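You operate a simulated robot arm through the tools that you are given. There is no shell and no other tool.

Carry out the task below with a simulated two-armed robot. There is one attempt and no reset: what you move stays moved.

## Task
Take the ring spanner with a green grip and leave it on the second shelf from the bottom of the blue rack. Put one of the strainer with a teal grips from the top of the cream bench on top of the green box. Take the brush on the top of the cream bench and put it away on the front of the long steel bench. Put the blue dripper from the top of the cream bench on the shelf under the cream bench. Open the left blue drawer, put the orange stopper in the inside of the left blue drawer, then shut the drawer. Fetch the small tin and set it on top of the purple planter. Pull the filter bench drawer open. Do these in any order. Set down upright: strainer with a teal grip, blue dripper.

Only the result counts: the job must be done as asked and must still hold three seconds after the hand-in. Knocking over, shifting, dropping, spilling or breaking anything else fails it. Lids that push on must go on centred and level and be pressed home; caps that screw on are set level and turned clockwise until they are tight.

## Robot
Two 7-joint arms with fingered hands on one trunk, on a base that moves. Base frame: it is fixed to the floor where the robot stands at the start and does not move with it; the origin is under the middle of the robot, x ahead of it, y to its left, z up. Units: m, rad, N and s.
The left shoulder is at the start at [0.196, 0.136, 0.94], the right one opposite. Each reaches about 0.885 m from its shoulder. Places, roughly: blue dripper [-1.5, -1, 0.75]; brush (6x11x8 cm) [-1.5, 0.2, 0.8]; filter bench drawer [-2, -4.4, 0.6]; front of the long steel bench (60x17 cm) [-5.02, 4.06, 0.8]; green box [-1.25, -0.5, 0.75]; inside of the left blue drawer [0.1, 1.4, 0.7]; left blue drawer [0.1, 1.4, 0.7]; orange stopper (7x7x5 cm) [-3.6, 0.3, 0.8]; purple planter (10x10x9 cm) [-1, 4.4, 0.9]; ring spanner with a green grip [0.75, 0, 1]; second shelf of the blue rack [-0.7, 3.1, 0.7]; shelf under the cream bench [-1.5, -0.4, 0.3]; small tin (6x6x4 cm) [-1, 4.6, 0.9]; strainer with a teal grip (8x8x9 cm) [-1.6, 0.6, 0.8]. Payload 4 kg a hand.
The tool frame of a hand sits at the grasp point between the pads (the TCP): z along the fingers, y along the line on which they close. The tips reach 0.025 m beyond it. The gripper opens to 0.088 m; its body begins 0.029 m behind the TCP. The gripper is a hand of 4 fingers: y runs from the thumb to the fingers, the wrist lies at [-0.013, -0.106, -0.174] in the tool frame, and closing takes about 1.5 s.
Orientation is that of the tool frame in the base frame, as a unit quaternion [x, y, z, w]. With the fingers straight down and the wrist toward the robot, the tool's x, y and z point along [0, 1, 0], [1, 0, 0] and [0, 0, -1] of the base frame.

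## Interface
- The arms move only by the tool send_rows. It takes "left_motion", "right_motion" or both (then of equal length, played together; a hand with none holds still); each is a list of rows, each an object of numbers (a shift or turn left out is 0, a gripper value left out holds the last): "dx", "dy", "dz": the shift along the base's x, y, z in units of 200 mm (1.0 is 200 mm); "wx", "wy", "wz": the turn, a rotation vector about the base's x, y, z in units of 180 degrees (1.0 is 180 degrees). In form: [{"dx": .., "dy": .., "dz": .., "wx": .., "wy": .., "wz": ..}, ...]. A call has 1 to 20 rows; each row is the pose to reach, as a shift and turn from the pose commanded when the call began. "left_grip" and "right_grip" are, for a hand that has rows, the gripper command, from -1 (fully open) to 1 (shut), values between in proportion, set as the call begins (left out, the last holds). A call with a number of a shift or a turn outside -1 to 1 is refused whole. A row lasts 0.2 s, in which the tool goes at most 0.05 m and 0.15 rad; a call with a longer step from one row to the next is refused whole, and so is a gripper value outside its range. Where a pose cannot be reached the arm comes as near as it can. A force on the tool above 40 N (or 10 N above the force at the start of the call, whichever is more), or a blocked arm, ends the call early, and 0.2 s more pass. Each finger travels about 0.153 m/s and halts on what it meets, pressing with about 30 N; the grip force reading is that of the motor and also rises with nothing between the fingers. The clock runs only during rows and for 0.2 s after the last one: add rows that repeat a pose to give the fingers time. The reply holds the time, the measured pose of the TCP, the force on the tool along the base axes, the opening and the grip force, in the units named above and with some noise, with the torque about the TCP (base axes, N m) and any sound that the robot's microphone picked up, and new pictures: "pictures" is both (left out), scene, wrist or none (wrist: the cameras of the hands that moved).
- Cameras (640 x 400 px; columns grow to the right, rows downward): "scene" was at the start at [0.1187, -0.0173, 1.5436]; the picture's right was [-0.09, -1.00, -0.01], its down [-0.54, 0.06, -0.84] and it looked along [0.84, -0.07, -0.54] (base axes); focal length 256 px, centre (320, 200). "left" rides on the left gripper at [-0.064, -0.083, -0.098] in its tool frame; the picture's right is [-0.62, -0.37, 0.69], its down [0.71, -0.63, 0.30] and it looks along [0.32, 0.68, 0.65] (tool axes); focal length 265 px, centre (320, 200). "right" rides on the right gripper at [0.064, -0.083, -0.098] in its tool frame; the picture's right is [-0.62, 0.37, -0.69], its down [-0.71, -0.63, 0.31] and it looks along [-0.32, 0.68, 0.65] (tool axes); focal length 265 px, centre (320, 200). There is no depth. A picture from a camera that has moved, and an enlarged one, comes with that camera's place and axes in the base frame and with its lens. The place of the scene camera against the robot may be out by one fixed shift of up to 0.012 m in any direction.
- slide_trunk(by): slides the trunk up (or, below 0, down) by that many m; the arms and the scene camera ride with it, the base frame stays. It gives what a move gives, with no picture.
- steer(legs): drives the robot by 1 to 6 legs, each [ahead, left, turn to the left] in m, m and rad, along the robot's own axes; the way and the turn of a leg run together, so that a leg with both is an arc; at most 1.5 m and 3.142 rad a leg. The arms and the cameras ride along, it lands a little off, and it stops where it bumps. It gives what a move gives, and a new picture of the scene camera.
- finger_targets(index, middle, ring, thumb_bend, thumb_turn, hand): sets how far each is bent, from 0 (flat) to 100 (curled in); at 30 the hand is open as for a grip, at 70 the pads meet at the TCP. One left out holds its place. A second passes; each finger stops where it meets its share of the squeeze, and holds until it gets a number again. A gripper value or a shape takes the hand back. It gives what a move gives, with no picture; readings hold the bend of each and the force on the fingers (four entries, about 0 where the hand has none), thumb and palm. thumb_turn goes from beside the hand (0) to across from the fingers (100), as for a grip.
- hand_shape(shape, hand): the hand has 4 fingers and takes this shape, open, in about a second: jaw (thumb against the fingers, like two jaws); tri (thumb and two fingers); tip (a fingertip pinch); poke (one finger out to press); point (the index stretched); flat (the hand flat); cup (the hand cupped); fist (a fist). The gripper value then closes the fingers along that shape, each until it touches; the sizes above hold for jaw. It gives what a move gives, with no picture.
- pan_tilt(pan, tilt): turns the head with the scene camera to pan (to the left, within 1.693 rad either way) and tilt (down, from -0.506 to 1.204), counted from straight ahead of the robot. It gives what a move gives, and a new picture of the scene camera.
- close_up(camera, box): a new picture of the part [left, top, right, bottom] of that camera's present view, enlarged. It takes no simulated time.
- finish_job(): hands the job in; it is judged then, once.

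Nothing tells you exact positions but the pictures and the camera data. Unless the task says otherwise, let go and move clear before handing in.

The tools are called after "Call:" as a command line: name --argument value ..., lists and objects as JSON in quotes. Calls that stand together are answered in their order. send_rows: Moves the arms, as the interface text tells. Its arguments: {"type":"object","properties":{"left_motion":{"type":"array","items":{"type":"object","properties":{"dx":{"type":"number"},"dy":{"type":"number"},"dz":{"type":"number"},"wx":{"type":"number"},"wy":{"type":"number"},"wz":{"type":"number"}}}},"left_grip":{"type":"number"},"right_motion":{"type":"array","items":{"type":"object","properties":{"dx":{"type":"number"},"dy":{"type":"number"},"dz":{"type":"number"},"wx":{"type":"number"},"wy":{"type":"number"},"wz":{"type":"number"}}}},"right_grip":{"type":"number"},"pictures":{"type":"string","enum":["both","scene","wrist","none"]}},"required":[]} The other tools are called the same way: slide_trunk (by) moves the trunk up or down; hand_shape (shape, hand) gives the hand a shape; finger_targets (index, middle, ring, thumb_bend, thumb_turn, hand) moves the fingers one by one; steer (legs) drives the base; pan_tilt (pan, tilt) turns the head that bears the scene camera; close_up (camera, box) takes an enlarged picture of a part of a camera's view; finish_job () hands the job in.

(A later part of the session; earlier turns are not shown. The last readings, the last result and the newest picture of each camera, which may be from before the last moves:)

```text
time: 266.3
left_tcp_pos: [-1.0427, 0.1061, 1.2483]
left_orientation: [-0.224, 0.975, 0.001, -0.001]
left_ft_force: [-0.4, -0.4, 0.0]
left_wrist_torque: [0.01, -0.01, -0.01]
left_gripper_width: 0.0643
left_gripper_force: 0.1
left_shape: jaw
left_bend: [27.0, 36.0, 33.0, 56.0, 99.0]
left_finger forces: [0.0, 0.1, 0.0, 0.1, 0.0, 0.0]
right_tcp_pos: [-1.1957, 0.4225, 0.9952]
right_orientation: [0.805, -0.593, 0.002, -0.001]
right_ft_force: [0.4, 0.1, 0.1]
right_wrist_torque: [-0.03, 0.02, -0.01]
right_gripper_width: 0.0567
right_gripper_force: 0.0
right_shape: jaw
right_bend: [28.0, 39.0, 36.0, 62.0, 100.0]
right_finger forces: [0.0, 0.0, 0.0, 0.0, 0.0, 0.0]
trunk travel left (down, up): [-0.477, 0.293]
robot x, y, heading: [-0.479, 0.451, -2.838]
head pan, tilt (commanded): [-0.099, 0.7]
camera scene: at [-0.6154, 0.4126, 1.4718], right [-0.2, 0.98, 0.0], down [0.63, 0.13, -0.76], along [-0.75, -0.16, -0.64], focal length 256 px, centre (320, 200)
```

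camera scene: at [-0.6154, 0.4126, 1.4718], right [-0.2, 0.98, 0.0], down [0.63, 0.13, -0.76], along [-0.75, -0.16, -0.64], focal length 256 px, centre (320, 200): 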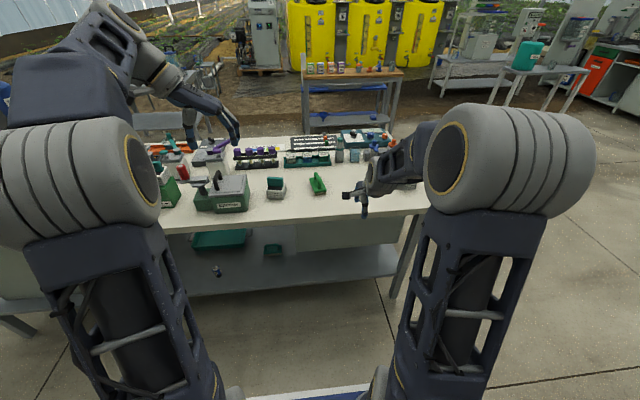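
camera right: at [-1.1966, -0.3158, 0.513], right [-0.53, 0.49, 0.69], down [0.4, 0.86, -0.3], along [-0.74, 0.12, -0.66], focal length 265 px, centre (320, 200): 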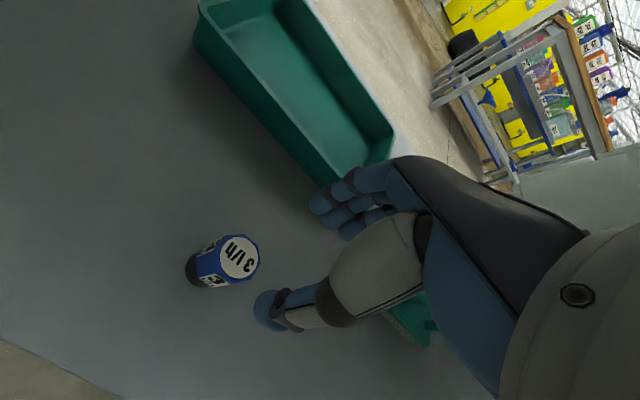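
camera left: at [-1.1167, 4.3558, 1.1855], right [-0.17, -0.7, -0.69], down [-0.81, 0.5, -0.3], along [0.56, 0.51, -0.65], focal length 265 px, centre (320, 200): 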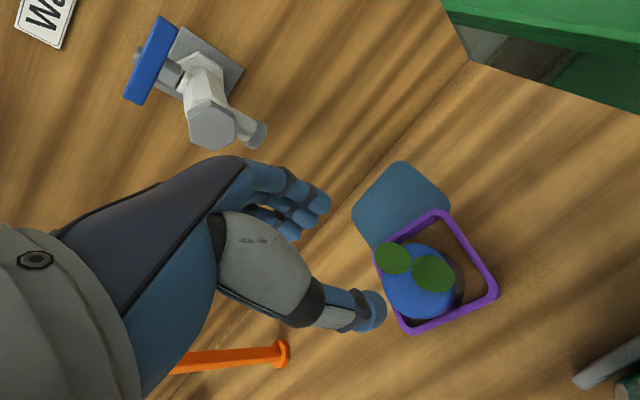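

Call:
send_rows --right_motion '[{"dz": 0.2}, {"dz": 0.4}, {"dz": 0.6}, {"dz": 0.6}]' --pictures "none"

Call:
steer --legs '[[0, -0.195, 0], [0.36, 0, 0]]'

Call:
pan_tilt --pan 0.1 --tilt 0.9

Call:
close_up --camera "scene" --box '[240, 140, 400, 240]'

```text
time: 267.3
left_tcp_pos: [-1.044, 0.1053, 1.2468]
left_orientation: [-0.225, 0.974, 0.0, 0.001]
left_ft_force: [-1.4, 0.3, 0.1]
left_wrist_torque: [0.0, -0.01, -0.04]
left_gripper_width: 0.064
left_gripper_force: 0.0
left_shape: jaw
left_bend: [27.0, 36.0, 33.0, 56.0, 99.0]
left_finger forces: [0.0, 0.0, 0.0, 0.0, 0.1, 0.1]
right_tcp_pos: [-1.1936, 0.4225, 1.1128]
right_orientation: [0.805, -0.593, 0.003, -0.001]
right_ft_force: [-0.2, -0.1, 0.5]
right_wrist_torque: [-0.01, 0.0, -0.02]
right_gripper_width: 0.0569
right_gripper_force: 0.2
right_shape: jaw
right_bend: [28.0, 39.0, 36.0, 62.0, 100.0]
right_finger forces: [0.0, 0.1, 0.1, 0.0, 0.1, 0.1]
trunk travel left (down, up): [-0.477, 0.293]
robot x, y, heading: [-0.4769, 0.4537, -2.838]
head pan, tilt (commanded): [-0.099, 0.7]
```

```text
time: 270.8
left_tcp_pos: [-1.4534, 0.181, 1.2463]
left_orientation: [-0.225, 0.974, -0.001, 0.0]
left_ft_force: [-0.3, 0.2, 0.0]
left_wrist_torque: [-0.03, -0.01, -0.03]
left_gripper_width: 0.0639
left_gripper_force: 0.0
left_shape: jaw
left_bend: [27.0, 36.0, 33.0, 56.0, 99.0]
left_finger forces: [0.0, 0.1, 0.0, 0.0, 0.0, 0.0]
right_tcp_pos: [-1.6041, 0.4956, 1.1119]
right_orientation: [0.806, -0.592, 0.003, -0.002]
right_ft_force: [0.4, 0.2, 0.4]
right_wrist_torque: [0.0, -0.03, 0.02]
right_gripper_width: 0.0572
right_gripper_force: 0.2
right_shape: jaw
right_bend: [28.0, 39.0, 35.0, 62.0, 100.0]
right_finger forces: [0.1, 0.0, 0.1, 0.0, 0.0, 0.0]
trunk travel left (down, up): [-0.477, 0.293]
robot x, y, heading: [-0.8865, 0.5314, -2.832]
head pan, tilt (commanded): [-0.099, 0.7]
camera scene: at [-1.0254, 0.4877, 1.4718], right [-0.21, 0.98, 0.0], down [0.63, 0.13, -0.76], along [-0.75, -0.16, -0.64], focal length 256 px, centre (320, 200)
```

scene: 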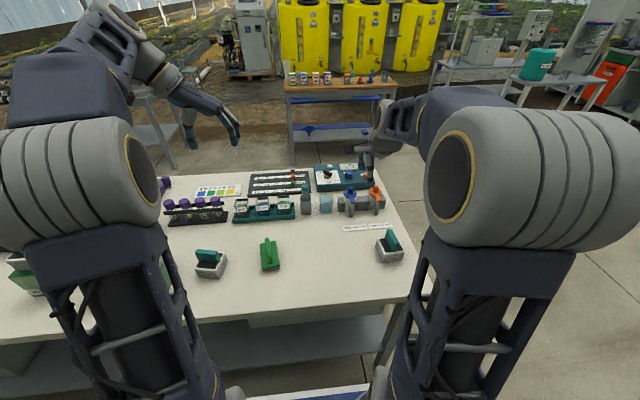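

```text
time: 271.5
left_tcp_pos: [-1.4527, 0.1805, 1.2477]
left_orientation: [-0.226, 0.974, -0.001, 0.0]
left_ft_force: [-0.1, -0.6, 0.6]
left_wrist_torque: [0.01, -0.01, -0.01]
left_gripper_width: 0.0642
left_gripper_force: 0.0
left_shape: jaw
left_bend: [27.0, 36.0, 33.0, 56.0, 99.0]
left_finger forces: [0.0, 0.0, 0.0, 0.0, 0.0, 0.0]
right_tcp_pos: [-1.604, 0.4955, 1.1125]
right_orientation: [0.806, -0.592, 0.003, -0.001]
right_ft_force: [-0.4, 0.3, 0.2]
right_wrist_torque: [0.0, 0.0, 0.01]
right_gripper_width: 0.057
right_gripper_force: 0.1
right_shape: jaw
right_bend: [28.0, 39.0, 35.0, 62.0, 100.0]
right_finger forces: [0.1, 0.2, 0.1, 0.0, 0.0, 0.0]
trunk travel left (down, up): [-0.477, 0.293]
robot x, y, heading: [-0.8855, 0.5297, -2.836]
head pan, tilt (commanded): [0.099, 0.901]
camera scene: at [-1.0116, 0.4754, 1.4557], right [-0.39, 0.92, 0.0], down [0.72, 0.31, -0.62], along [-0.57, -0.25, -0.78], focal length 256 px, centre (320, 200)
```

scene: 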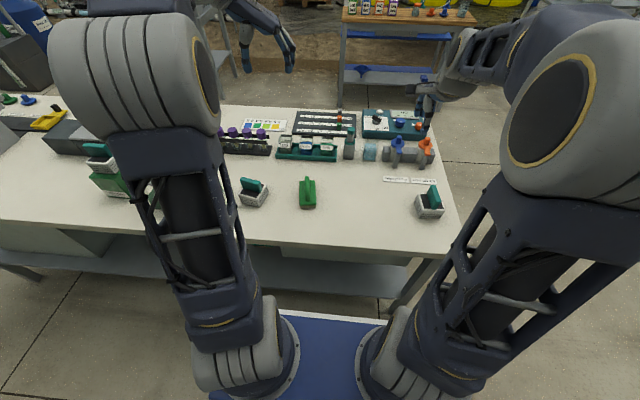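

```text
4.00 times, centred on (320, 190) of scene
camera zoom: at [-1.0116, 0.4754, 1.4557], right [-0.39, 0.92, 0.0], down [0.72, 0.31, -0.62], along [-0.57, -0.25, -0.78], focal length 1024 px, centre (320, 240)
```

zoom: 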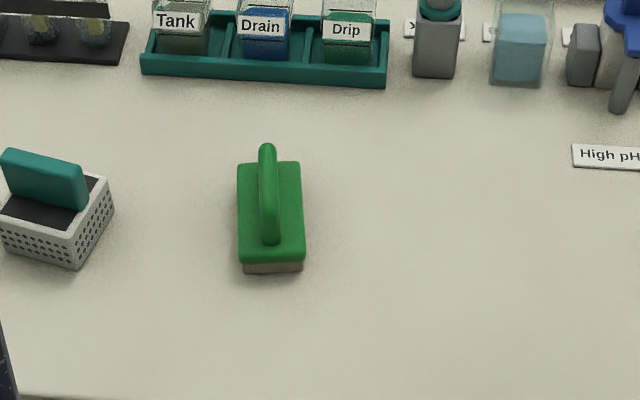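

Brush centre ≈[-1.504, 0.215], axis aligned with the hand. Moving the left hand above it.

Call:
send_rows --left_motion '[{"dx": -0.06, "dy": 0.04, "dz": -0.12}, {"dx": -0.12, "dy": 0.08, "dz": -0.26}, {"dx": -0.18, "dy": 0.12, "dz": -0.42}, {"dx": -0.24, "dy": 0.16, "dz": -0.58}, {"dx": -0.26, "dy": 0.17, "dz": -0.74}, {"dx": -0.26, "dy": 0.17, "dz": -0.9}, {"dx": -0.26, "dy": 0.17, "dz": -1.0}, {"dx": -0.26, "dy": 0.17, "dz": -1.0}]'

```text
time: 273.3
left_tcp_pos: [-1.5035, 0.2151, 1.0462]
left_orientation: [-0.226, 0.974, 0.0, 0.001]
left_ft_force: [0.3, -0.3, -0.2]
left_wrist_torque: [0.0, 0.0, -0.02]
left_gripper_width: 0.0643
left_gripper_force: 0.2
left_shape: jaw
left_bend: [27.0, 36.0, 33.0, 56.0, 99.0]
left_finger forces: [0.1, 0.1, 0.0, 0.0, 0.0, 0.1]
right_tcp_pos: [-1.6042, 0.497, 1.112]
right_orientation: [0.806, -0.592, 0.003, -0.001]
right_ft_force: [-0.1, 0.6, 0.3]
right_wrist_torque: [-0.04, -0.03, -0.01]
right_gripper_width: 0.0571
right_gripper_force: 0.0
right_shape: jaw
right_bend: [28.0, 39.0, 35.0, 62.0, 100.0]
right_finger forces: [0.0, 0.1, 0.0, 0.0, 0.1, 0.0]
trunk travel left (down, up): [-0.477, 0.293]
robot x, y, heading: [-0.8896, 0.5297, -2.836]
head pan, tilt (commanded): [0.099, 0.901]
camera scene: at [-1.0116, 0.4754, 1.4556], right [-0.4, 0.92, 0.0], down [0.72, 0.31, -0.62], along [-0.57, -0.25, -0.78], focal length 256 px, centre (320, 200)
camera left: at [-1.41, 0.1678, 1.1446], right [0.72, -0.06, -0.69], down [-0.36, -0.88, -0.3], along [-0.59, 0.47, -0.65], focal length 265 px, centre (320, 200)
```

scene: 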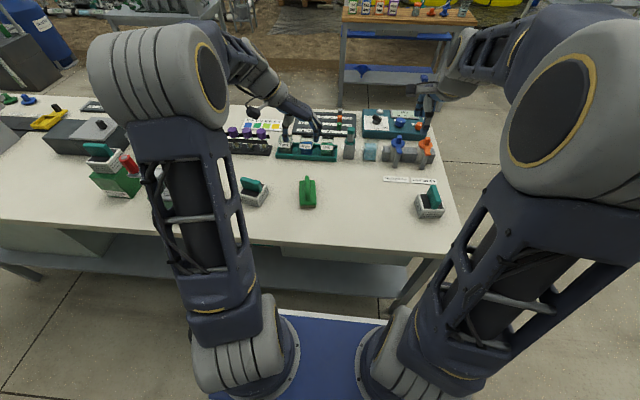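
left: 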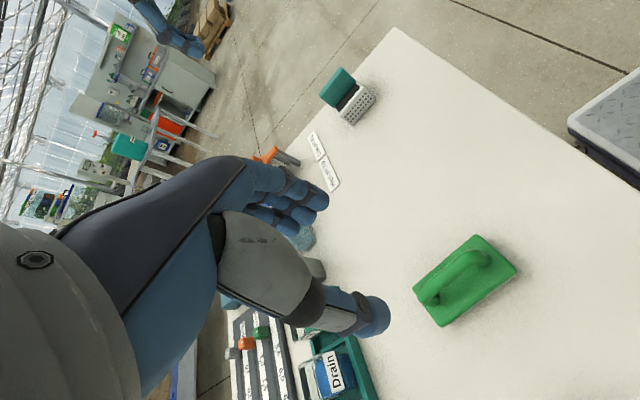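

Call:
send_rows --left_motion '[{"dx": 0.005, "dy": 0.015, "dz": -0.12}, {"dx": 0.01, "dy": 0.03, "dz": -0.25}, {"dx": 0.01, "dy": 0.03, "dz": -0.4}, {"dx": 0.01, "dy": 0.03, "dz": -0.55}, {"dx": 0.01, "dy": 0.03, "dz": -0.55}]' --pictures "wrist"

Call:
close_up --camera "left" --box '[280, 160, 520, 360]'

```text
time: 274.5
left_tcp_pos: [-1.5013, 0.2235, 0.938]
left_orientation: [-0.225, 0.974, 0.001, 0.0]
left_ft_force: [1.1, 0.1, -0.3]
left_wrist_torque: [0.02, 0.01, -0.02]
left_gripper_width: 0.064
left_gripper_force: 0.1
left_shape: jaw
left_bend: [27.0, 36.0, 33.0, 56.0, 99.0]
left_finger forces: [0.0, 0.0, 0.0, 0.0, 0.0, 0.0]
right_tcp_pos: [-1.6045, 0.4966, 1.1121]
right_orientation: [0.806, -0.592, 0.002, -0.001]
right_ft_force: [0.3, -0.5, 0.2]
right_wrist_torque: [0.0, 0.0, 0.0]
right_gripper_width: 0.0567
right_gripper_force: 0.1
right_shape: jaw
right_bend: [28.0, 39.0, 35.0, 62.0, 100.0]
right_finger forces: [0.0, 0.0, 0.0, 0.0, 0.1, 0.0]
trunk travel left (down, up): [-0.477, 0.293]
robot x, y, heading: [-0.8878, 0.5256, -2.834]
head pan, tilt (commanded): [0.099, 0.901]
camera left: at [-1.407, 0.176, 1.0352], right [0.72, -0.06, -0.69], down [-0.36, -0.88, -0.3], along [-0.59, 0.47, -0.65], focal length 265 px, centre (320, 200)
```

left: 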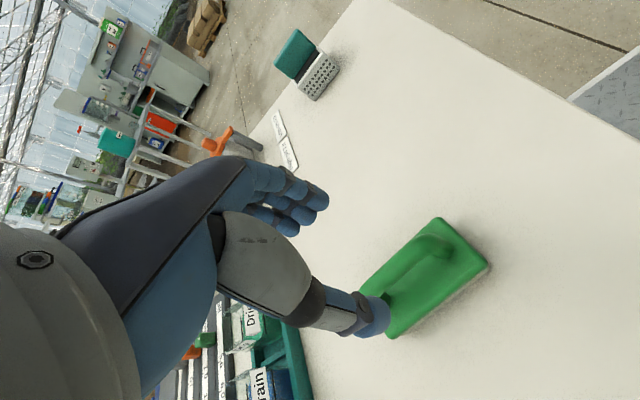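

```text
2.00 times, centred on (400, 260) of left
camera zoom: at [-1.407, 0.176, 1.0352], right [0.72, -0.06, -0.69], down [-0.36, -0.88, -0.3], along [-0.59, 0.47, -0.65], focal length 531 px, centre (160, 80)
```

zoom: 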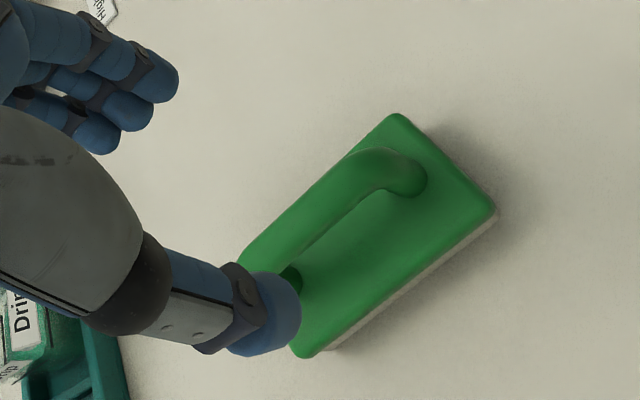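

Call:
send_rows --left_motion '[{"dx": -0.01, "dy": 0.015, "dz": -0.12}, {"dx": -0.01, "dy": 0.015, "dz": -0.24}, {"dx": -0.01, "dy": 0.015, "dz": -0.36}, {"dx": -0.01, "dy": 0.015, "dz": -0.45}, {"dx": -0.01, "dy": 0.015, "dz": -0.49}, {"dx": -0.01, "dy": 0.015, "dz": -0.49}]' --pictures "wrist"

```text
time: 275.9
left_tcp_pos: [-1.5045, 0.2245, 0.8402]
left_orientation: [-0.226, 0.974, 0.0, 0.0]
left_ft_force: [0.1, 0.4, -0.4]
left_wrist_torque: [0.01, -0.01, -0.04]
left_gripper_width: 0.0641
left_gripper_force: 0.1
left_shape: jaw
left_bend: [27.0, 36.0, 33.0, 56.0, 99.0]
left_finger forces: [0.1, 0.0, 0.0, 0.0, 0.0, 0.1]
right_tcp_pos: [-1.6029, 0.4958, 1.1125]
right_orientation: [0.806, -0.592, 0.002, -0.001]
right_ft_force: [-0.3, -0.3, 0.3]
right_wrist_torque: [0.04, 0.01, 0.02]
right_gripper_width: 0.0568
right_gripper_force: 0.1
right_shape: jaw
right_bend: [28.0, 39.0, 35.0, 62.0, 100.0]
right_finger forces: [0.0, 0.0, 0.0, 0.0, 0.1, 0.1]
trunk travel left (down, up): [-0.477, 0.293]
robot x, y, heading: [-0.8856, 0.5314, -2.83]
head pan, tilt (commanded): [0.099, 0.901]
camera left: at [-1.4105, 0.1777, 0.9371], right [0.72, -0.06, -0.69], down [-0.36, -0.88, -0.3], along [-0.59, 0.47, -0.65], focal length 265 px, centre (320, 200)
```

left: 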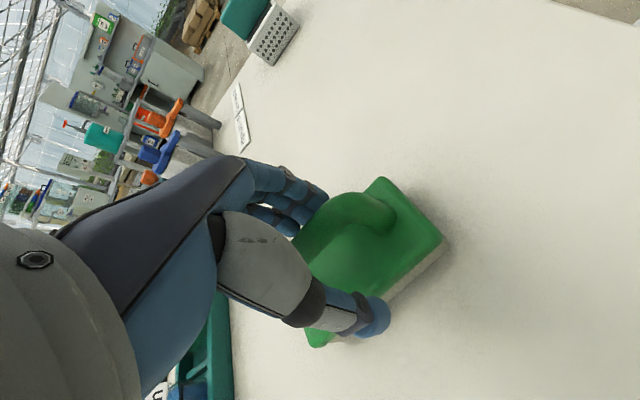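

Call:
send_rows --left_motion '[{"dz": 0}, {"dz": 0}, {"dz": 0}, {"dz": 0}, {"dz": 0}, {"dz": 0}, {"dz": 0}]' --left_grip 1 --pictures "wrist"

```text
time: 277.5
left_tcp_pos: [-1.5055, 0.2258, 0.8404]
left_orientation: [-0.226, 0.974, 0.0, 0.0]
left_ft_force: [0.6, 0.0, 0.1]
left_wrist_torque: [-0.01, -0.03, 0.0]
left_gripper_width: 0.0001
left_gripper_force: 30.5
left_shape: jaw
left_bend: [70.0, 70.0, 70.0, 75.0, 100.0]
left_finger forces: [4.1, 0.0, 2.7, 0.0, 7.2, 0.0]
right_tcp_pos: [-1.6053, 0.4965, 1.1125]
right_orientation: [0.805, -0.593, 0.002, -0.001]
right_ft_force: [0.3, -0.4, -0.1]
right_wrist_torque: [0.02, 0.05, -0.02]
right_gripper_width: 0.0568
right_gripper_force: 0.0
right_shape: jaw
right_bend: [28.0, 39.0, 35.0, 62.0, 100.0]
right_finger forces: [0.0, 0.1, 0.0, 0.1, 0.0, 0.0]
trunk travel left (down, up): [-0.477, 0.293]
robot x, y, heading: [-0.888, 0.5318, -2.833]
head pan, tilt (commanded): [0.099, 0.901]
camera left: at [-1.4105, 0.1777, 0.9373], right [0.72, -0.06, -0.69], down [-0.36, -0.88, -0.3], along [-0.59, 0.47, -0.65], focal length 265 px, centre (320, 200)
```

left: 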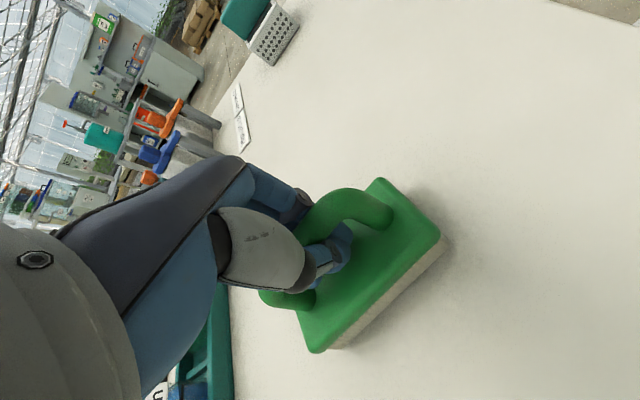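

The fingers closed beneath the handle bar (caging it). I'd prefer a firm pinch: reopen, raise ~1 cm, and close again.

Call:
send_rows --left_motion '[{"dz": 0}, {"dz": 0}, {"dz": 0}, {"dz": 0}, {"dz": 0}]' --left_grip -0.45 --pictures "none"

Call:
send_rows --left_motion '[{"dz": 0.03}, {"dz": 0.06}, {"dz": 0.06}]' --pictures "none"

Call:
send_rows --left_motion '[{"dz": 0}, {"dz": 0}, {"dz": 0}, {"dz": 0}, {"dz": 0}, {"dz": 0}, {"dz": 0}]' --left_grip 1 --pictures "wrist"

```text
time: 278.7
left_tcp_pos: [-1.5038, 0.2255, 0.8391]
left_orientation: [-0.226, 0.974, 0.0, -0.001]
left_ft_force: [-0.3, 0.7, -0.3]
left_wrist_torque: [0.04, 0.02, -0.04]
left_gripper_width: 0.0635
left_gripper_force: 0.0
left_shape: jaw
left_bend: [27.0, 36.0, 33.0, 56.0, 99.0]
left_finger forces: [0.0, 0.0, 0.0, 0.1, 0.0, 0.0]
right_tcp_pos: [-1.6042, 0.4966, 1.1135]
right_orientation: [0.806, -0.592, 0.003, 0.0]
right_ft_force: [0.2, -0.7, -0.5]
right_wrist_torque: [0.04, 0.01, -0.02]
right_gripper_width: 0.0571
right_gripper_force: 0.0
right_shape: jaw
right_bend: [28.0, 39.0, 35.0, 62.0, 100.0]
right_finger forces: [0.0, 0.0, 0.0, 0.0, 0.1, 0.1]
trunk travel left (down, up): [-0.477, 0.293]
robot x, y, heading: [-0.8905, 0.5301, -2.832]
head pan, tilt (commanded): [0.099, 0.901]
```

```text
time: 279.5
left_tcp_pos: [-1.5044, 0.223, 0.8516]
left_orientation: [-0.225, 0.974, 0.0, 0.0]
left_ft_force: [-0.2, 0.4, -0.6]
left_wrist_torque: [0.02, 0.04, 0.03]
left_gripper_width: 0.0636
left_gripper_force: 0.0
left_shape: jaw
left_bend: [27.0, 36.0, 33.0, 56.0, 99.0]
left_finger forces: [0.0, 0.1, 0.1, 0.1, 0.0, 0.0]
right_tcp_pos: [-1.6042, 0.4955, 1.112]
right_orientation: [0.805, -0.593, 0.003, -0.001]
right_ft_force: [-1.1, -0.9, -0.4]
right_wrist_torque: [-0.01, -0.01, -0.01]
right_gripper_width: 0.0569
right_gripper_force: 0.0
right_shape: jaw
right_bend: [28.0, 39.0, 35.0, 62.0, 100.0]
right_finger forces: [0.0, 0.0, 0.1, 0.1, 0.1, 0.1]
trunk travel left (down, up): [-0.477, 0.293]
robot x, y, heading: [-0.8912, 0.5311, -2.834]
head pan, tilt (commanded): [0.099, 0.901]
```

```text
time: 281.1
left_tcp_pos: [-1.5052, 0.2241, 0.8531]
left_orientation: [-0.226, 0.974, 0.0, 0.0]
left_ft_force: [-0.4, -0.4, -0.9]
left_wrist_torque: [0.0, -0.02, 0.03]
left_gripper_width: 0.0079
left_gripper_force: 29.9
left_shape: jaw
left_bend: [73.0, 71.0, 70.0, 79.0, 100.0]
left_finger forces: [15.3, 0.1, 2.3, 0.1, 20.5, 0.0]
right_tcp_pos: [-1.6047, 0.4961, 1.113]
right_orientation: [0.806, -0.592, 0.003, -0.001]
right_ft_force: [-0.8, -0.1, 0.0]
right_wrist_torque: [0.0, 0.0, -0.03]
right_gripper_width: 0.0569
right_gripper_force: 0.1
right_shape: jaw
right_bend: [28.0, 39.0, 35.0, 62.0, 100.0]
right_finger forces: [0.1, 0.0, 0.1, 0.0, 0.0, 0.0]
trunk travel left (down, up): [-0.477, 0.293]
robot x, y, heading: [-0.89, 0.532, -2.833]
head pan, tilt (commanded): [0.099, 0.901]
camera left: at [-1.4104, 0.1773, 0.9494], right [0.72, -0.06, -0.69], down [-0.36, -0.88, -0.3], along [-0.59, 0.47, -0.65], focal length 265 px, centre (320, 200)
```

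left: 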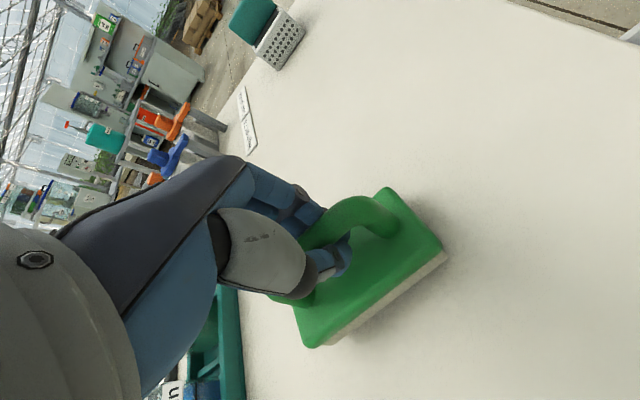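

A firmer grip now. Lifting.

Call:
send_rows --left_motion '[{"dz": 0.05}, {"dz": 0.15}, {"dz": 0.3}, {"dz": 0.5}, {"dz": 0.7}, {"dz": 0.9}, {"dz": 1.0}, {"dz": 1.0}]'

Call:
close_up --camera "left" --box '[220, 140, 500, 370]'

```text
time: 282.9
left_tcp_pos: [-1.5056, 0.2243, 1.0515]
left_orientation: [-0.226, 0.974, 0.001, 0.0]
left_ft_force: [-0.5, -0.2, -1.1]
left_wrist_torque: [0.01, -0.01, -0.02]
left_gripper_width: 0.0079
left_gripper_force: 29.7
left_shape: jaw
left_bend: [73.0, 71.0, 70.0, 79.0, 100.0]
left_finger forces: [15.3, 0.1, 2.4, 0.0, 20.5, 0.0]
right_tcp_pos: [-1.6038, 0.4956, 1.1128]
right_orientation: [0.806, -0.592, 0.003, -0.002]
right_ft_force: [-0.3, -0.2, 0.5]
right_wrist_torque: [0.0, 0.03, 0.02]
right_gripper_width: 0.0567
right_gripper_force: 0.1
right_shape: jaw
right_bend: [28.0, 39.0, 35.0, 62.0, 100.0]
right_finger forces: [0.0, 0.1, 0.0, 0.0, 0.0, 0.0]
trunk travel left (down, up): [-0.477, 0.293]
robot x, y, heading: [-0.8861, 0.5313, -2.834]
head pan, tilt (commanded): [0.099, 0.901]
camera scene: at [-1.0116, 0.4753, 1.4556], right [-0.4, 0.92, 0.0], down [0.72, 0.31, -0.62], along [-0.57, -0.25, -0.78], focal length 256 px, centre (320, 200)
camera left: at [-1.4109, 0.1772, 1.1498], right [0.72, -0.06, -0.69], down [-0.36, -0.88, -0.31], along [-0.59, 0.47, -0.65], focal length 265 px, centre (320, 200)
```

scene: 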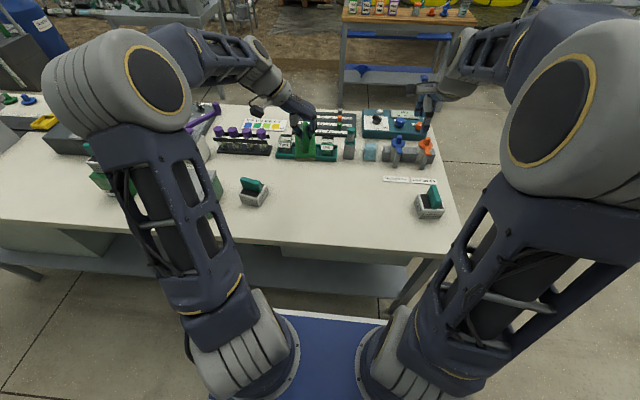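
left: 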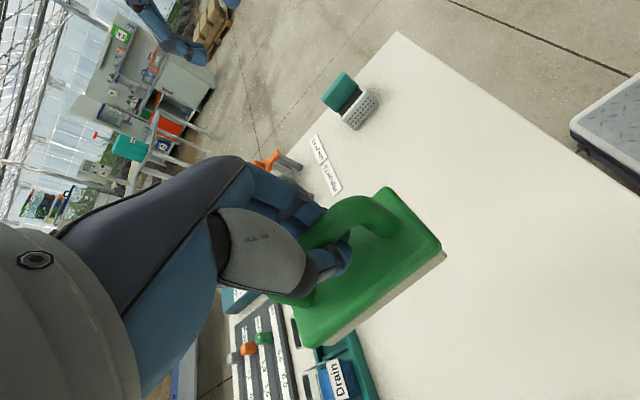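

```text
1.74 times, centred on (360, 255) of left
camera zoom: at [-1.4109, 0.1772, 1.1498], right [0.72, -0.06, -0.69], down [-0.36, -0.88, -0.31], along [-0.59, 0.47, -0.65], focal length 462 px, centre (250, 104)
```

zoom: 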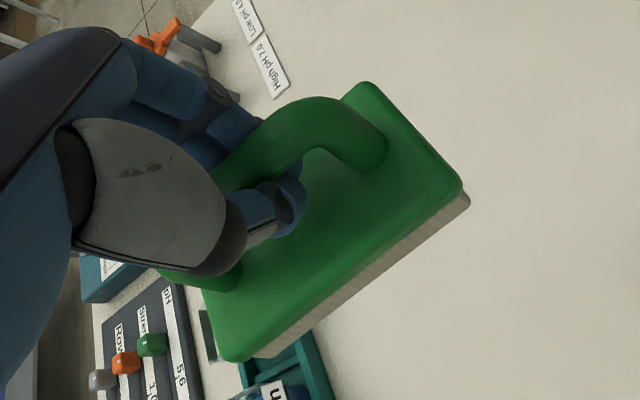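

Brush held securely. I'll raise it and drive around the end of the cream bench toward the table by the yellow tanks (orange stopper).

Call:
send_rows --left_motion '[{"dz": 0.2}, {"dz": 0.4}, {"dz": 0.6}, {"dz": 0.75}, {"dz": 0.75}]' --pictures "none"

Call:
steer --legs '[[-0.25, 0, 0], [0, -1.15, 0]]'

Call:
pan_tilt --pan 0.0 --tilt 0.4

```text
time: 284.1
left_tcp_pos: [-1.5037, 0.2243, 1.2033]
left_orientation: [-0.226, 0.974, 0.001, 0.001]
left_ft_force: [0.4, 0.2, -1.2]
left_wrist_torque: [0.03, 0.0, 0.0]
left_gripper_width: 0.0074
left_gripper_force: 30.2
left_shape: jaw
left_bend: [73.0, 71.0, 70.0, 79.0, 100.0]
left_finger forces: [7.5, 0.1, 2.4, 0.0, 20.4, 0.1]
right_tcp_pos: [-1.6045, 0.4962, 1.1132]
right_orientation: [0.806, -0.592, 0.003, -0.002]
right_ft_force: [0.0, -0.4, -0.4]
right_wrist_torque: [-0.01, 0.0, -0.01]
right_gripper_width: 0.057
right_gripper_force: 0.1
right_shape: jaw
right_bend: [28.0, 39.0, 35.0, 62.0, 100.0]
right_finger forces: [0.0, 0.0, 0.0, 0.0, 0.1, 0.1]
trunk travel left (down, up): [-0.477, 0.293]
robot x, y, heading: [-0.8829, 0.5264, -2.836]
head pan, tilt (commanded): [0.099, 0.901]
```

```text
time: 291.4
left_tcp_pos: [-1.6063, 1.3898, 1.2014]
left_orientation: [-0.221, 0.975, 0.0, 0.0]
left_ft_force: [0.2, -0.4, -0.1]
left_wrist_torque: [0.0, -0.01, -0.01]
left_gripper_width: 0.008
left_gripper_force: 30.2
left_shape: jaw
left_bend: [73.0, 72.0, 70.0, 79.0, 100.0]
left_finger forces: [7.5, 0.1, 2.3, 0.1, 20.4, 0.1]
right_tcp_pos: [-1.703, 1.6621, 1.114]
right_orientation: [0.803, -0.596, 0.003, -0.001]
right_ft_force: [-0.5, 0.6, -0.1]
right_wrist_torque: [0.01, 0.01, 0.03]
right_gripper_width: 0.0566
right_gripper_force: 0.0
right_shape: jaw
right_bend: [28.0, 39.0, 35.0, 62.0, 100.0]
right_finger forces: [0.0, 0.0, 0.0, 0.0, 0.1, 0.1]
trunk travel left (down, up): [-0.477, 0.293]
robot x, y, heading: [-0.9825, 1.6907, -2.849]
head pan, tilt (commanded): [0.099, 0.901]
camera scene: at [-1.111, 1.6357, 1.4556], right [-0.39, 0.92, 0.0], down [0.72, 0.3, -0.62], along [-0.57, -0.24, -0.78], focal length 256 px, centre (320, 200)
```

scene: 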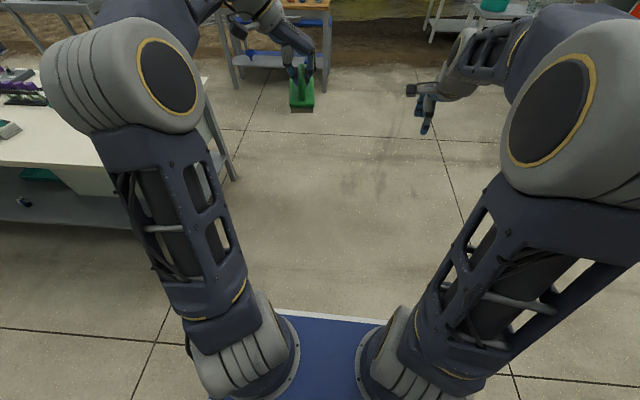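

```text
time: 292.3
left_tcp_pos: [-1.6057, 1.3898, 1.2033]
left_orientation: [-0.221, 0.975, 0.0, 0.0]
left_ft_force: [0.7, -0.1, -1.0]
left_wrist_torque: [0.02, 0.01, -0.02]
left_gripper_width: 0.0077
left_gripper_force: 29.9
left_shape: jaw
left_bend: [73.0, 72.0, 70.0, 79.0, 100.0]
left_finger forces: [7.6, 0.1, 2.3, 0.0, 20.5, 0.1]
right_tcp_pos: [-1.7029, 1.6635, 1.1114]
right_orientation: [0.803, -0.596, 0.003, 0.0]
right_ft_force: [-0.7, -0.9, -0.3]
right_wrist_torque: [0.01, -0.03, -0.02]
right_gripper_width: 0.0567
right_gripper_force: 0.1
right_shape: jaw
right_bend: [28.0, 39.0, 35.0, 62.0, 100.0]
right_finger forces: [0.0, 0.0, 0.0, 0.1, 0.1, 0.0]
trunk travel left (down, up): [-0.477, 0.293]
robot x, y, heading: [-0.9883, 1.6879, -2.846]
head pan, tilt (commanded): [0.0, 0.4]
camera scene: at [-1.1299, 1.6377, 1.4985], right [-0.29, 0.96, 0.0], down [0.37, 0.11, -0.92], along [-0.88, -0.27, -0.39], focal length 256 px, centre (320, 200)
```

scene: 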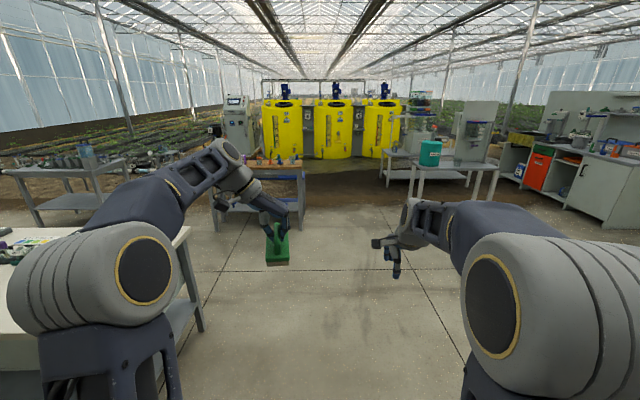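

Call:
close_up --camera "scene" --box '[380, 80, 640, 240]'

Call:
close_up --camera "scene" --box '[190, 90, 350, 250]'

```text
2.46 times, centred on (510, 160) of scene
camera zoom: at [-1.1299, 1.6377, 1.4985], right [-0.29, 0.96, 0.0], down [0.37, 0.11, -0.92], along [-0.88, -0.27, -0.39], focal length 630 px, centre (-148, 298)
```

zoom: 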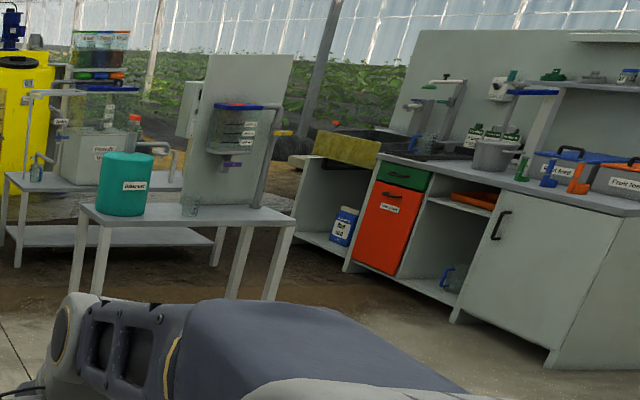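

```text
2.50 times, centred on (270, 170) of scene
camera zoom: at [-1.1299, 1.6377, 1.4985], right [-0.29, 0.96, 0.0], down [0.37, 0.11, -0.92], along [-0.88, -0.27, -0.39], focal length 640 px, centre (445, 275)
```

zoom: 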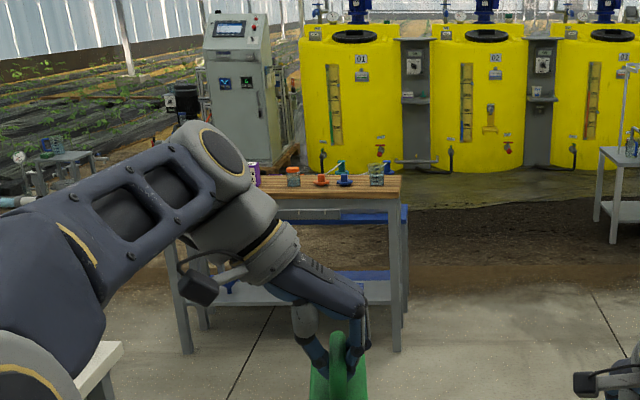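

The orange stopper (disc with knob) is on the table in front of the yellow tanks at about [-3.52, 0.35]; the long steel bench is the sink counter on the right. Driving toward the stopper table.

Call:
steer --legs '[[1.0, 0, 0.01], [0.85, 0, 0.01]]'

Call:
pan_tilt --pan 0.25 --tilt 0.55

```text
time: 301.7
left_tcp_pos: [-3.4024, 0.8458, 1.2014]
left_orientation: [-0.221, 0.975, 0.0, 0.0]
left_ft_force: [-0.5, 0.7, -0.9]
left_wrist_torque: [-0.03, -0.02, 0.03]
left_gripper_width: 0.0076
left_gripper_force: 29.9
left_shape: jaw
left_bend: [73.0, 72.0, 70.0, 79.0, 100.0]
left_finger forces: [7.7, 0.0, 2.3, 0.0, 20.5, 0.0]
right_tcp_pos: [-3.5001, 1.1213, 1.1135]
right_orientation: [0.803, -0.596, 0.004, -0.001]
right_ft_force: [0.5, -0.4, 0.1]
right_wrist_torque: [0.01, 0.04, 0.0]
right_gripper_width: 0.0569
right_gripper_force: 0.2
right_shape: jaw
right_bend: [28.0, 39.0, 35.0, 62.0, 100.0]
right_finger forces: [0.0, 0.0, 0.0, 0.0, 0.0, 0.0]
trunk travel left (down, up): [-0.477, 0.293]
robot x, y, heading: [-2.7846, 1.1472, -2.843]
head pan, tilt (commanded): [0.0, 0.4]
camera scene: at [-2.9276, 1.0961, 1.4986], right [-0.29, 0.96, 0.0], down [0.37, 0.11, -0.92], along [-0.88, -0.27, -0.39], focal length 256 px, centre (320, 200)
```

scene: 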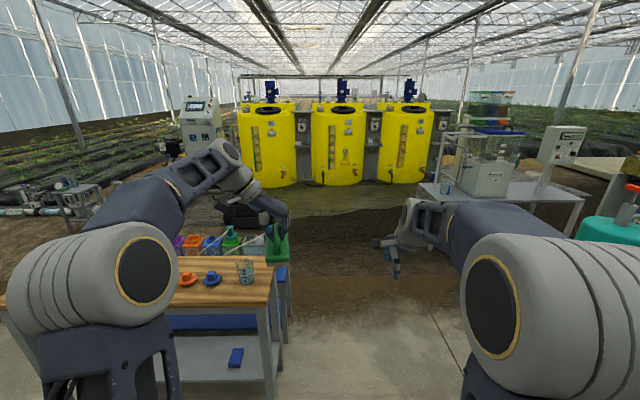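

```text
time: 302.5
left_tcp_pos: [-3.4024, 0.848, 1.2025]
left_orientation: [-0.222, 0.975, 0.0, 0.0]
left_ft_force: [0.4, -0.2, -0.5]
left_wrist_torque: [-0.02, 0.01, 0.0]
left_gripper_width: 0.0078
left_gripper_force: 30.6
left_shape: jaw
left_bend: [73.0, 72.0, 70.0, 79.0, 100.0]
left_finger forces: [7.9, 0.0, 2.4, 0.0, 20.5, 0.1]
right_tcp_pos: [-3.5017, 1.1206, 1.1117]
right_orientation: [0.802, -0.597, 0.003, -0.001]
right_ft_force: [-0.4, -0.3, 0.9]
right_wrist_torque: [0.04, -0.01, -0.02]
right_gripper_width: 0.0569
right_gripper_force: 0.0
right_shape: jaw
right_bend: [28.0, 39.0, 35.0, 62.0, 100.0]
right_finger forces: [0.1, 0.1, 0.0, 0.0, 0.1, 0.0]
trunk travel left (down, up): [-0.477, 0.293]
robot x, y, heading: [-2.782, 1.15, -2.845]
head pan, tilt (commanded): [0.25, 0.55]
camera scene: at [-2.9157, 1.0766, 1.4849], right [-0.52, 0.85, 0.0], down [0.45, 0.27, -0.85], along [-0.73, -0.44, -0.52], focal length 256 px, centre (320, 200)
```

scene: 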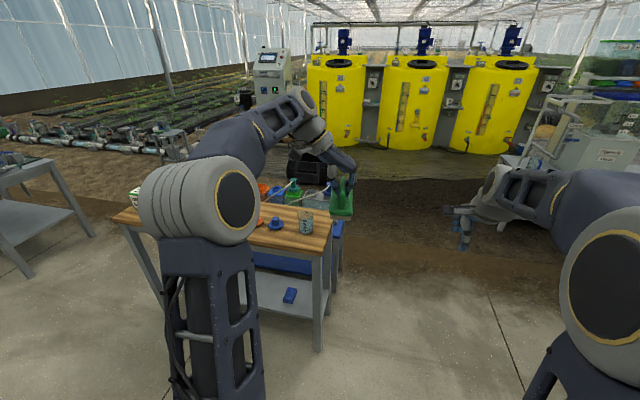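

The stopper is at about [-3.56, 0.33], ~0.5 m to my left. I'll raise the left hand with the brush, move ahead a bit (clear of the cream bench) and strafe left so the stopper is in front of the right arm.

Call:
send_rows --left_motion '[{"dz": 0.2}, {"dz": 0.4}, {"dz": 0.6}, {"dz": 0.75}, {"dz": 0.75}]' --pictures "none"

Call:
steer --legs '[[0.25, 0, 0.01], [0, 0.66, 0]]'

Call:
pan_tilt --pan -0.1 --tilt 0.75

```text
time: 303.7
left_tcp_pos: [-3.4004, 0.8479, 1.3315]
left_orientation: [-0.222, 0.975, 0.0, 0.001]
left_ft_force: [-0.2, 0.3, -0.5]
left_wrist_torque: [0.02, -0.05, 0.01]
left_gripper_width: 0.0075
left_gripper_force: 30.1
left_shape: jaw
left_bend: [73.0, 72.0, 70.0, 79.0, 100.0]
left_finger forces: [8.3, 0.1, 2.3, 0.0, 20.5, 0.0]
left hand out of reach, approached as far as the arm can: row 4, 5
right_tcp_pos: [-3.5014, 1.12, 1.1139]
right_orientation: [0.802, -0.597, 0.003, -0.001]
right_ft_force: [0.5, 0.1, -0.5]
right_wrist_torque: [-0.03, 0.02, 0.01]
right_gripper_width: 0.0569
right_gripper_force: 0.0
right_shape: jaw
right_bend: [28.0, 39.0, 35.0, 62.0, 100.0]
right_finger forces: [0.0, 0.1, 0.0, 0.1, 0.0, 0.1]
trunk travel left (down, up): [-0.477, 0.293]
robot x, y, heading: [-2.7814, 1.145, -2.846]
head pan, tilt (commanded): [0.25, 0.55]
```

```text
time: 308.7
left_tcp_pos: [-3.431, 0.1444, 1.3313]
left_orientation: [-0.227, 0.974, 0.0, 0.0]
left_ft_force: [0.5, -0.7, -1.1]
left_wrist_torque: [0.01, 0.02, 0.0]
left_gripper_width: 0.0077
left_gripper_force: 30.3
left_shape: jaw
left_bend: [73.0, 72.0, 70.0, 79.0, 100.0]
left_finger forces: [8.2, 0.1, 2.2, 0.0, 20.6, 0.0]
right_tcp_pos: [-3.5361, 0.4155, 1.1143]
right_orientation: [0.806, -0.591, 0.003, -0.001]
right_ft_force: [-0.5, 0.6, -0.4]
right_wrist_torque: [0.0, 0.02, 0.01]
right_gripper_width: 0.0572
right_gripper_force: 0.1
right_shape: jaw
right_bend: [28.0, 39.0, 35.0, 62.0, 100.0]
right_finger forces: [0.0, 0.1, 0.1, 0.1, 0.0, 0.0]
trunk travel left (down, up): [-0.477, 0.293]
robot x, y, heading: [-2.819, 0.4464, -2.83]
head pan, tilt (commanded): [0.25, 0.55]
camera scene: at [-2.9493, 0.3793, 1.4849], right [-0.53, 0.85, 0.0], down [0.44, 0.28, -0.85], along [-0.72, -0.45, -0.52], focal length 256 px, centre (320, 200)
```

scene: 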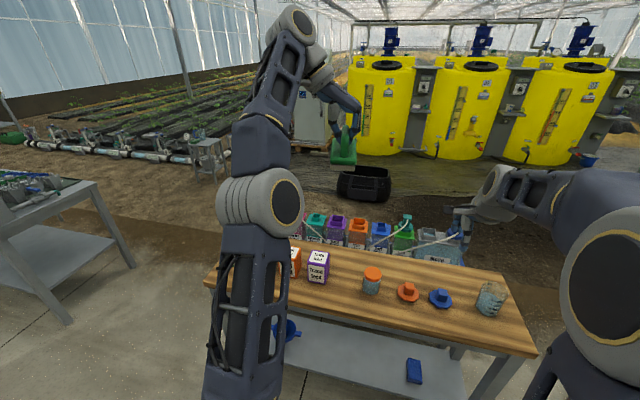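

```text
time: 309.5
left_tcp_pos: [-3.4305, 0.145, 1.3328]
left_orientation: [-0.228, 0.974, 0.0, 0.0]
left_ft_force: [0.5, 0.6, -1.5]
left_wrist_torque: [0.04, -0.01, -0.04]
left_gripper_width: 0.0077
left_gripper_force: 30.1
left_shape: jaw
left_bend: [73.0, 72.0, 70.0, 79.0, 100.0]
left_finger forces: [8.3, 0.1, 2.3, 0.0, 20.5, 0.1]
right_tcp_pos: [-3.535, 0.4161, 1.1126]
right_orientation: [0.806, -0.592, 0.003, -0.001]
right_ft_force: [0.3, -0.8, -0.4]
right_wrist_torque: [-0.02, -0.02, 0.01]
right_gripper_width: 0.0569
right_gripper_force: 0.2
right_shape: jaw
right_bend: [28.0, 39.0, 35.0, 62.0, 100.0]
right_finger forces: [0.0, 0.1, 0.0, 0.1, 0.0, 0.0]
trunk travel left (down, up): [-0.477, 0.293]
robot x, y, heading: [-2.8154, 0.4534, -2.83]
head pan, tilt (commanded): [-0.099, 0.75]
camera scene: at [-2.9542, 0.4096, 1.4675], right [-0.21, 0.98, 0.0], down [0.67, 0.14, -0.73], along [-0.72, -0.15, -0.68], focal length 256 px, centre (320, 200)
```

scene: 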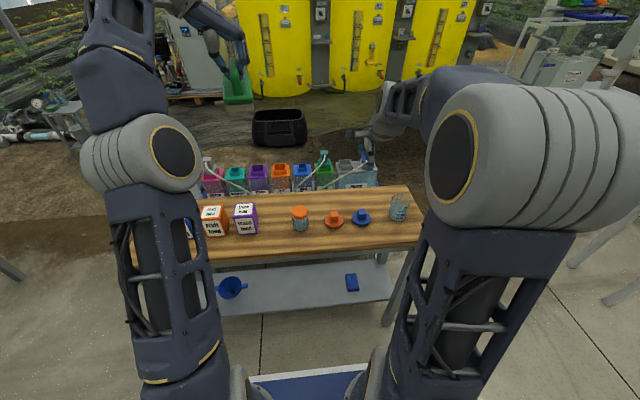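

Call:
close_up --camera "scene" --box '[280, 190, 420, 250]'

```text
4.57 times, centred on (350, 220) of scene
camera zoom: at [-2.9542, 0.4096, 1.4675], right [-0.21, 0.98, 0.0], down [0.67, 0.14, -0.73], along [-0.72, -0.15, -0.68], focal length 1171 px, centre (183, 109)
```

zoom: 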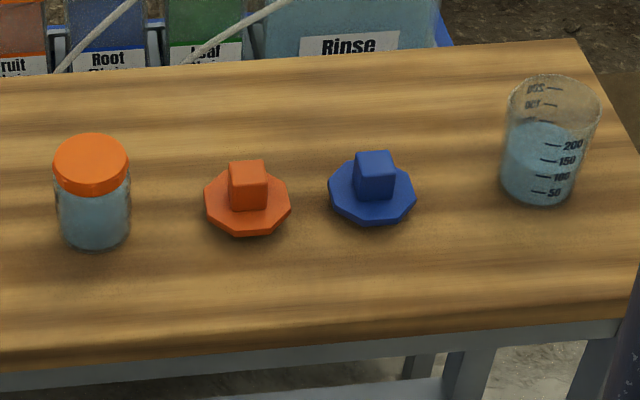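

The orange stopper is an octagonal disc with a cubic knob. Moving the right hand above it to measure with the wrist camera.

Call:
send_rows --right_motion '[{"dx": -0.05, "dy": -0.1, "dz": -0.12}, {"dx": -0.1, "dy": -0.2, "dz": -0.24}, {"dx": -0.15, "dy": -0.3, "dz": -0.38}, {"dx": -0.2, "dy": -0.4, "dz": -0.52}, {"dx": -0.215, "dy": -0.42, "dz": -0.65}, {"dx": -0.215, "dy": -0.42, "dz": -0.65}]' --right_grip -0.45

Call:
close_up --camera "right" --box '[80, 180, 360, 390]'

```text
time: 310.9
left_tcp_pos: [-3.4313, 0.1447, 1.3322]
left_orientation: [-0.227, 0.974, -0.001, 0.0]
left_ft_force: [0.0, -1.0, -1.7]
left_wrist_torque: [0.0, -0.04, 0.04]
left_gripper_width: 0.0075
left_gripper_force: 30.1
left_shape: jaw
left_bend: [73.0, 72.0, 70.0, 79.0, 100.0]
left_finger forces: [8.2, 0.0, 2.3, 0.0, 20.5, 0.0]
right_tcp_pos: [-3.578, 0.3336, 0.9836]
right_orientation: [0.806, -0.591, 0.003, -0.001]
right_ft_force: [-1.5, -0.4, -0.3]
right_wrist_torque: [0.0, -0.03, 0.03]
right_gripper_width: 0.0636
right_gripper_force: 0.0
right_shape: jaw
right_bend: [27.0, 36.0, 33.0, 56.0, 99.0]
right_finger forces: [0.0, 0.1, 0.0, 0.1, 0.0, 0.0]
trunk travel left (down, up): [-0.477, 0.293]
robot x, y, heading: [-2.822, 0.4511, -2.83]
head pan, tilt (commanded): [-0.099, 0.75]
camera scene: at [-2.9542, 0.4097, 1.4675], right [-0.21, 0.98, 0.0], down [0.67, 0.14, -0.73], along [-0.72, -0.15, -0.68], focal length 256 px, centre (320, 200)
camera right: at [-3.4793, 0.2974, 1.0824], right [-0.54, 0.48, 0.69], down [0.39, 0.87, -0.3], along [-0.75, 0.1, -0.66], focal length 265 px, centre (320, 200)
```

scene: 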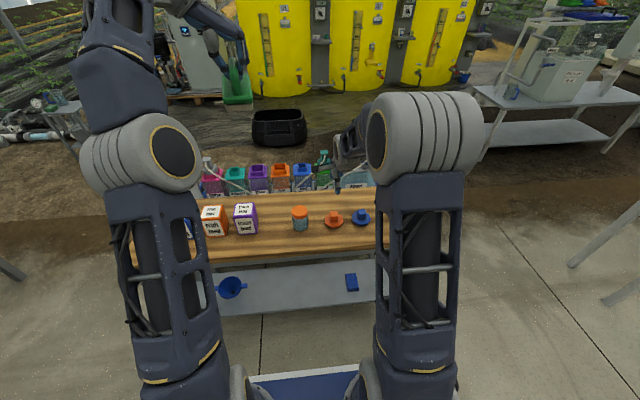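
right: 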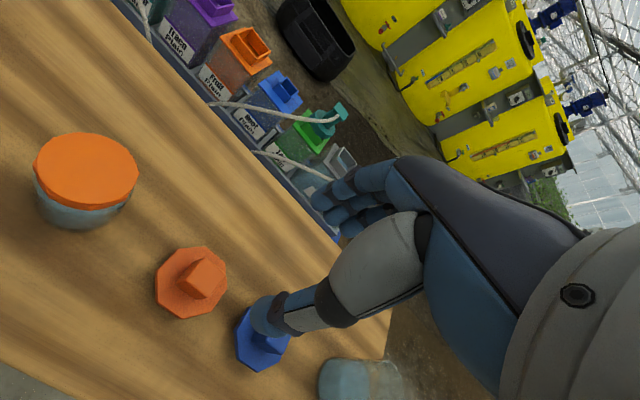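

```text
1.90 times, centred on (220, 285) of right
camera zoom: at [-3.4793, 0.2974, 1.0824], right [-0.54, 0.48, 0.69], down [0.39, 0.87, -0.3], along [-0.75, 0.1, -0.66], focal length 506 px, centre (510, 38)
```

zoom: 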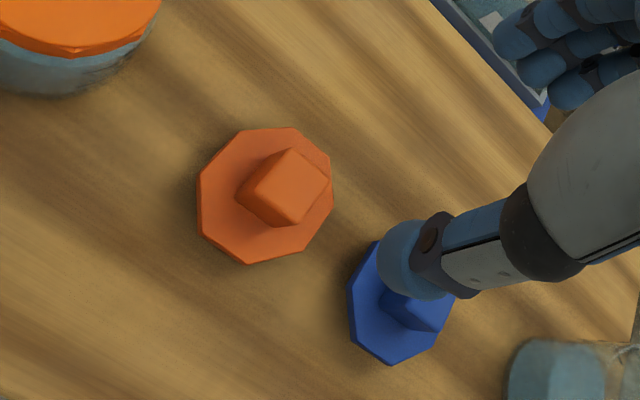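

Knob top z≈0.835 at [-3.576, 0.331], aligned with the hand. Descending.

Call:
send_rows --right_motion '[{"dx": 0.01, "dy": -0.01, "dz": -0.15}, {"dx": 0.01, "dy": -0.01, "dz": -0.3}, {"dx": 0.01, "dy": -0.01, "dz": -0.45}, {"dx": 0.01, "dy": -0.01, "dz": -0.55}, {"dx": 0.01, "dy": -0.01, "dz": -0.55}]' --pictures "wrist"

Call:
close_up --camera "right" --box '[160, 180, 400, 360]'

```text
time: 312.1
left_tcp_pos: [-3.4317, 0.145, 1.3317]
left_orientation: [-0.227, 0.974, 0.0, -0.001]
left_ft_force: [0.8, -0.8, -0.6]
left_wrist_torque: [0.03, 0.0, 0.01]
left_gripper_width: 0.0076
left_gripper_force: 30.0
left_shape: jaw
left_bend: [73.0, 72.0, 70.0, 79.0, 100.0]
left_finger forces: [8.2, 0.1, 2.3, 0.0, 20.6, 0.0]
right_tcp_pos: [-3.5749, 0.3302, 0.874]
right_orientation: [0.806, -0.591, 0.003, -0.001]
right_ft_force: [0.1, 0.6, 0.2]
right_wrist_torque: [0.01, 0.01, 0.02]
right_gripper_width: 0.0635
right_gripper_force: 0.0
right_shape: jaw
right_bend: [27.0, 36.0, 33.0, 56.0, 99.0]
right_finger forces: [0.0, 0.0, 0.0, 0.1, 0.0, 0.0]
trunk travel left (down, up): [-0.477, 0.293]
robot x, y, heading: [-2.8193, 0.4517, -2.838]
head pan, tilt (commanded): [-0.099, 0.75]
camera right: at [-3.4766, 0.2944, 0.9725], right [-0.54, 0.48, 0.69], down [0.39, 0.87, -0.3], along [-0.75, 0.1, -0.66], focal length 265 px, centre (320, 200)
```

right: 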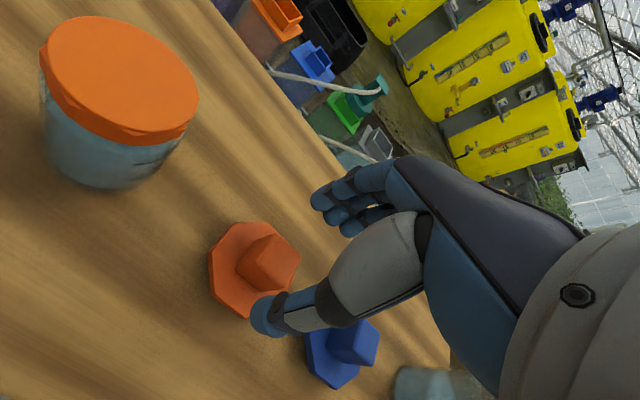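

```text
2.22 times, centred on (280, 270) of right
camera zoom: at [-3.4766, 0.2944, 0.9725], right [-0.54, 0.48, 0.69], down [0.39, 0.87, -0.3], along [-0.75, 0.1, -0.66], focal length 590 px, centre (409, 44)
```

zoom: 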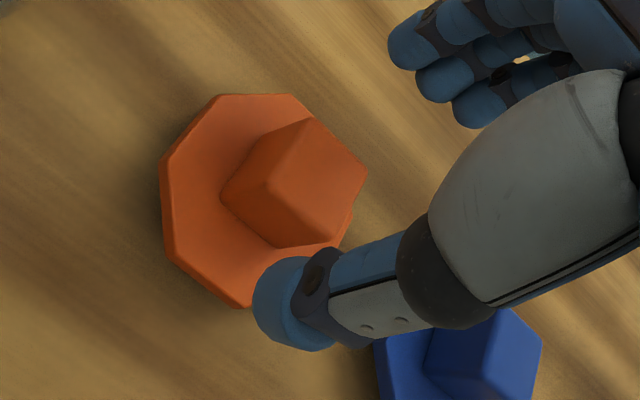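

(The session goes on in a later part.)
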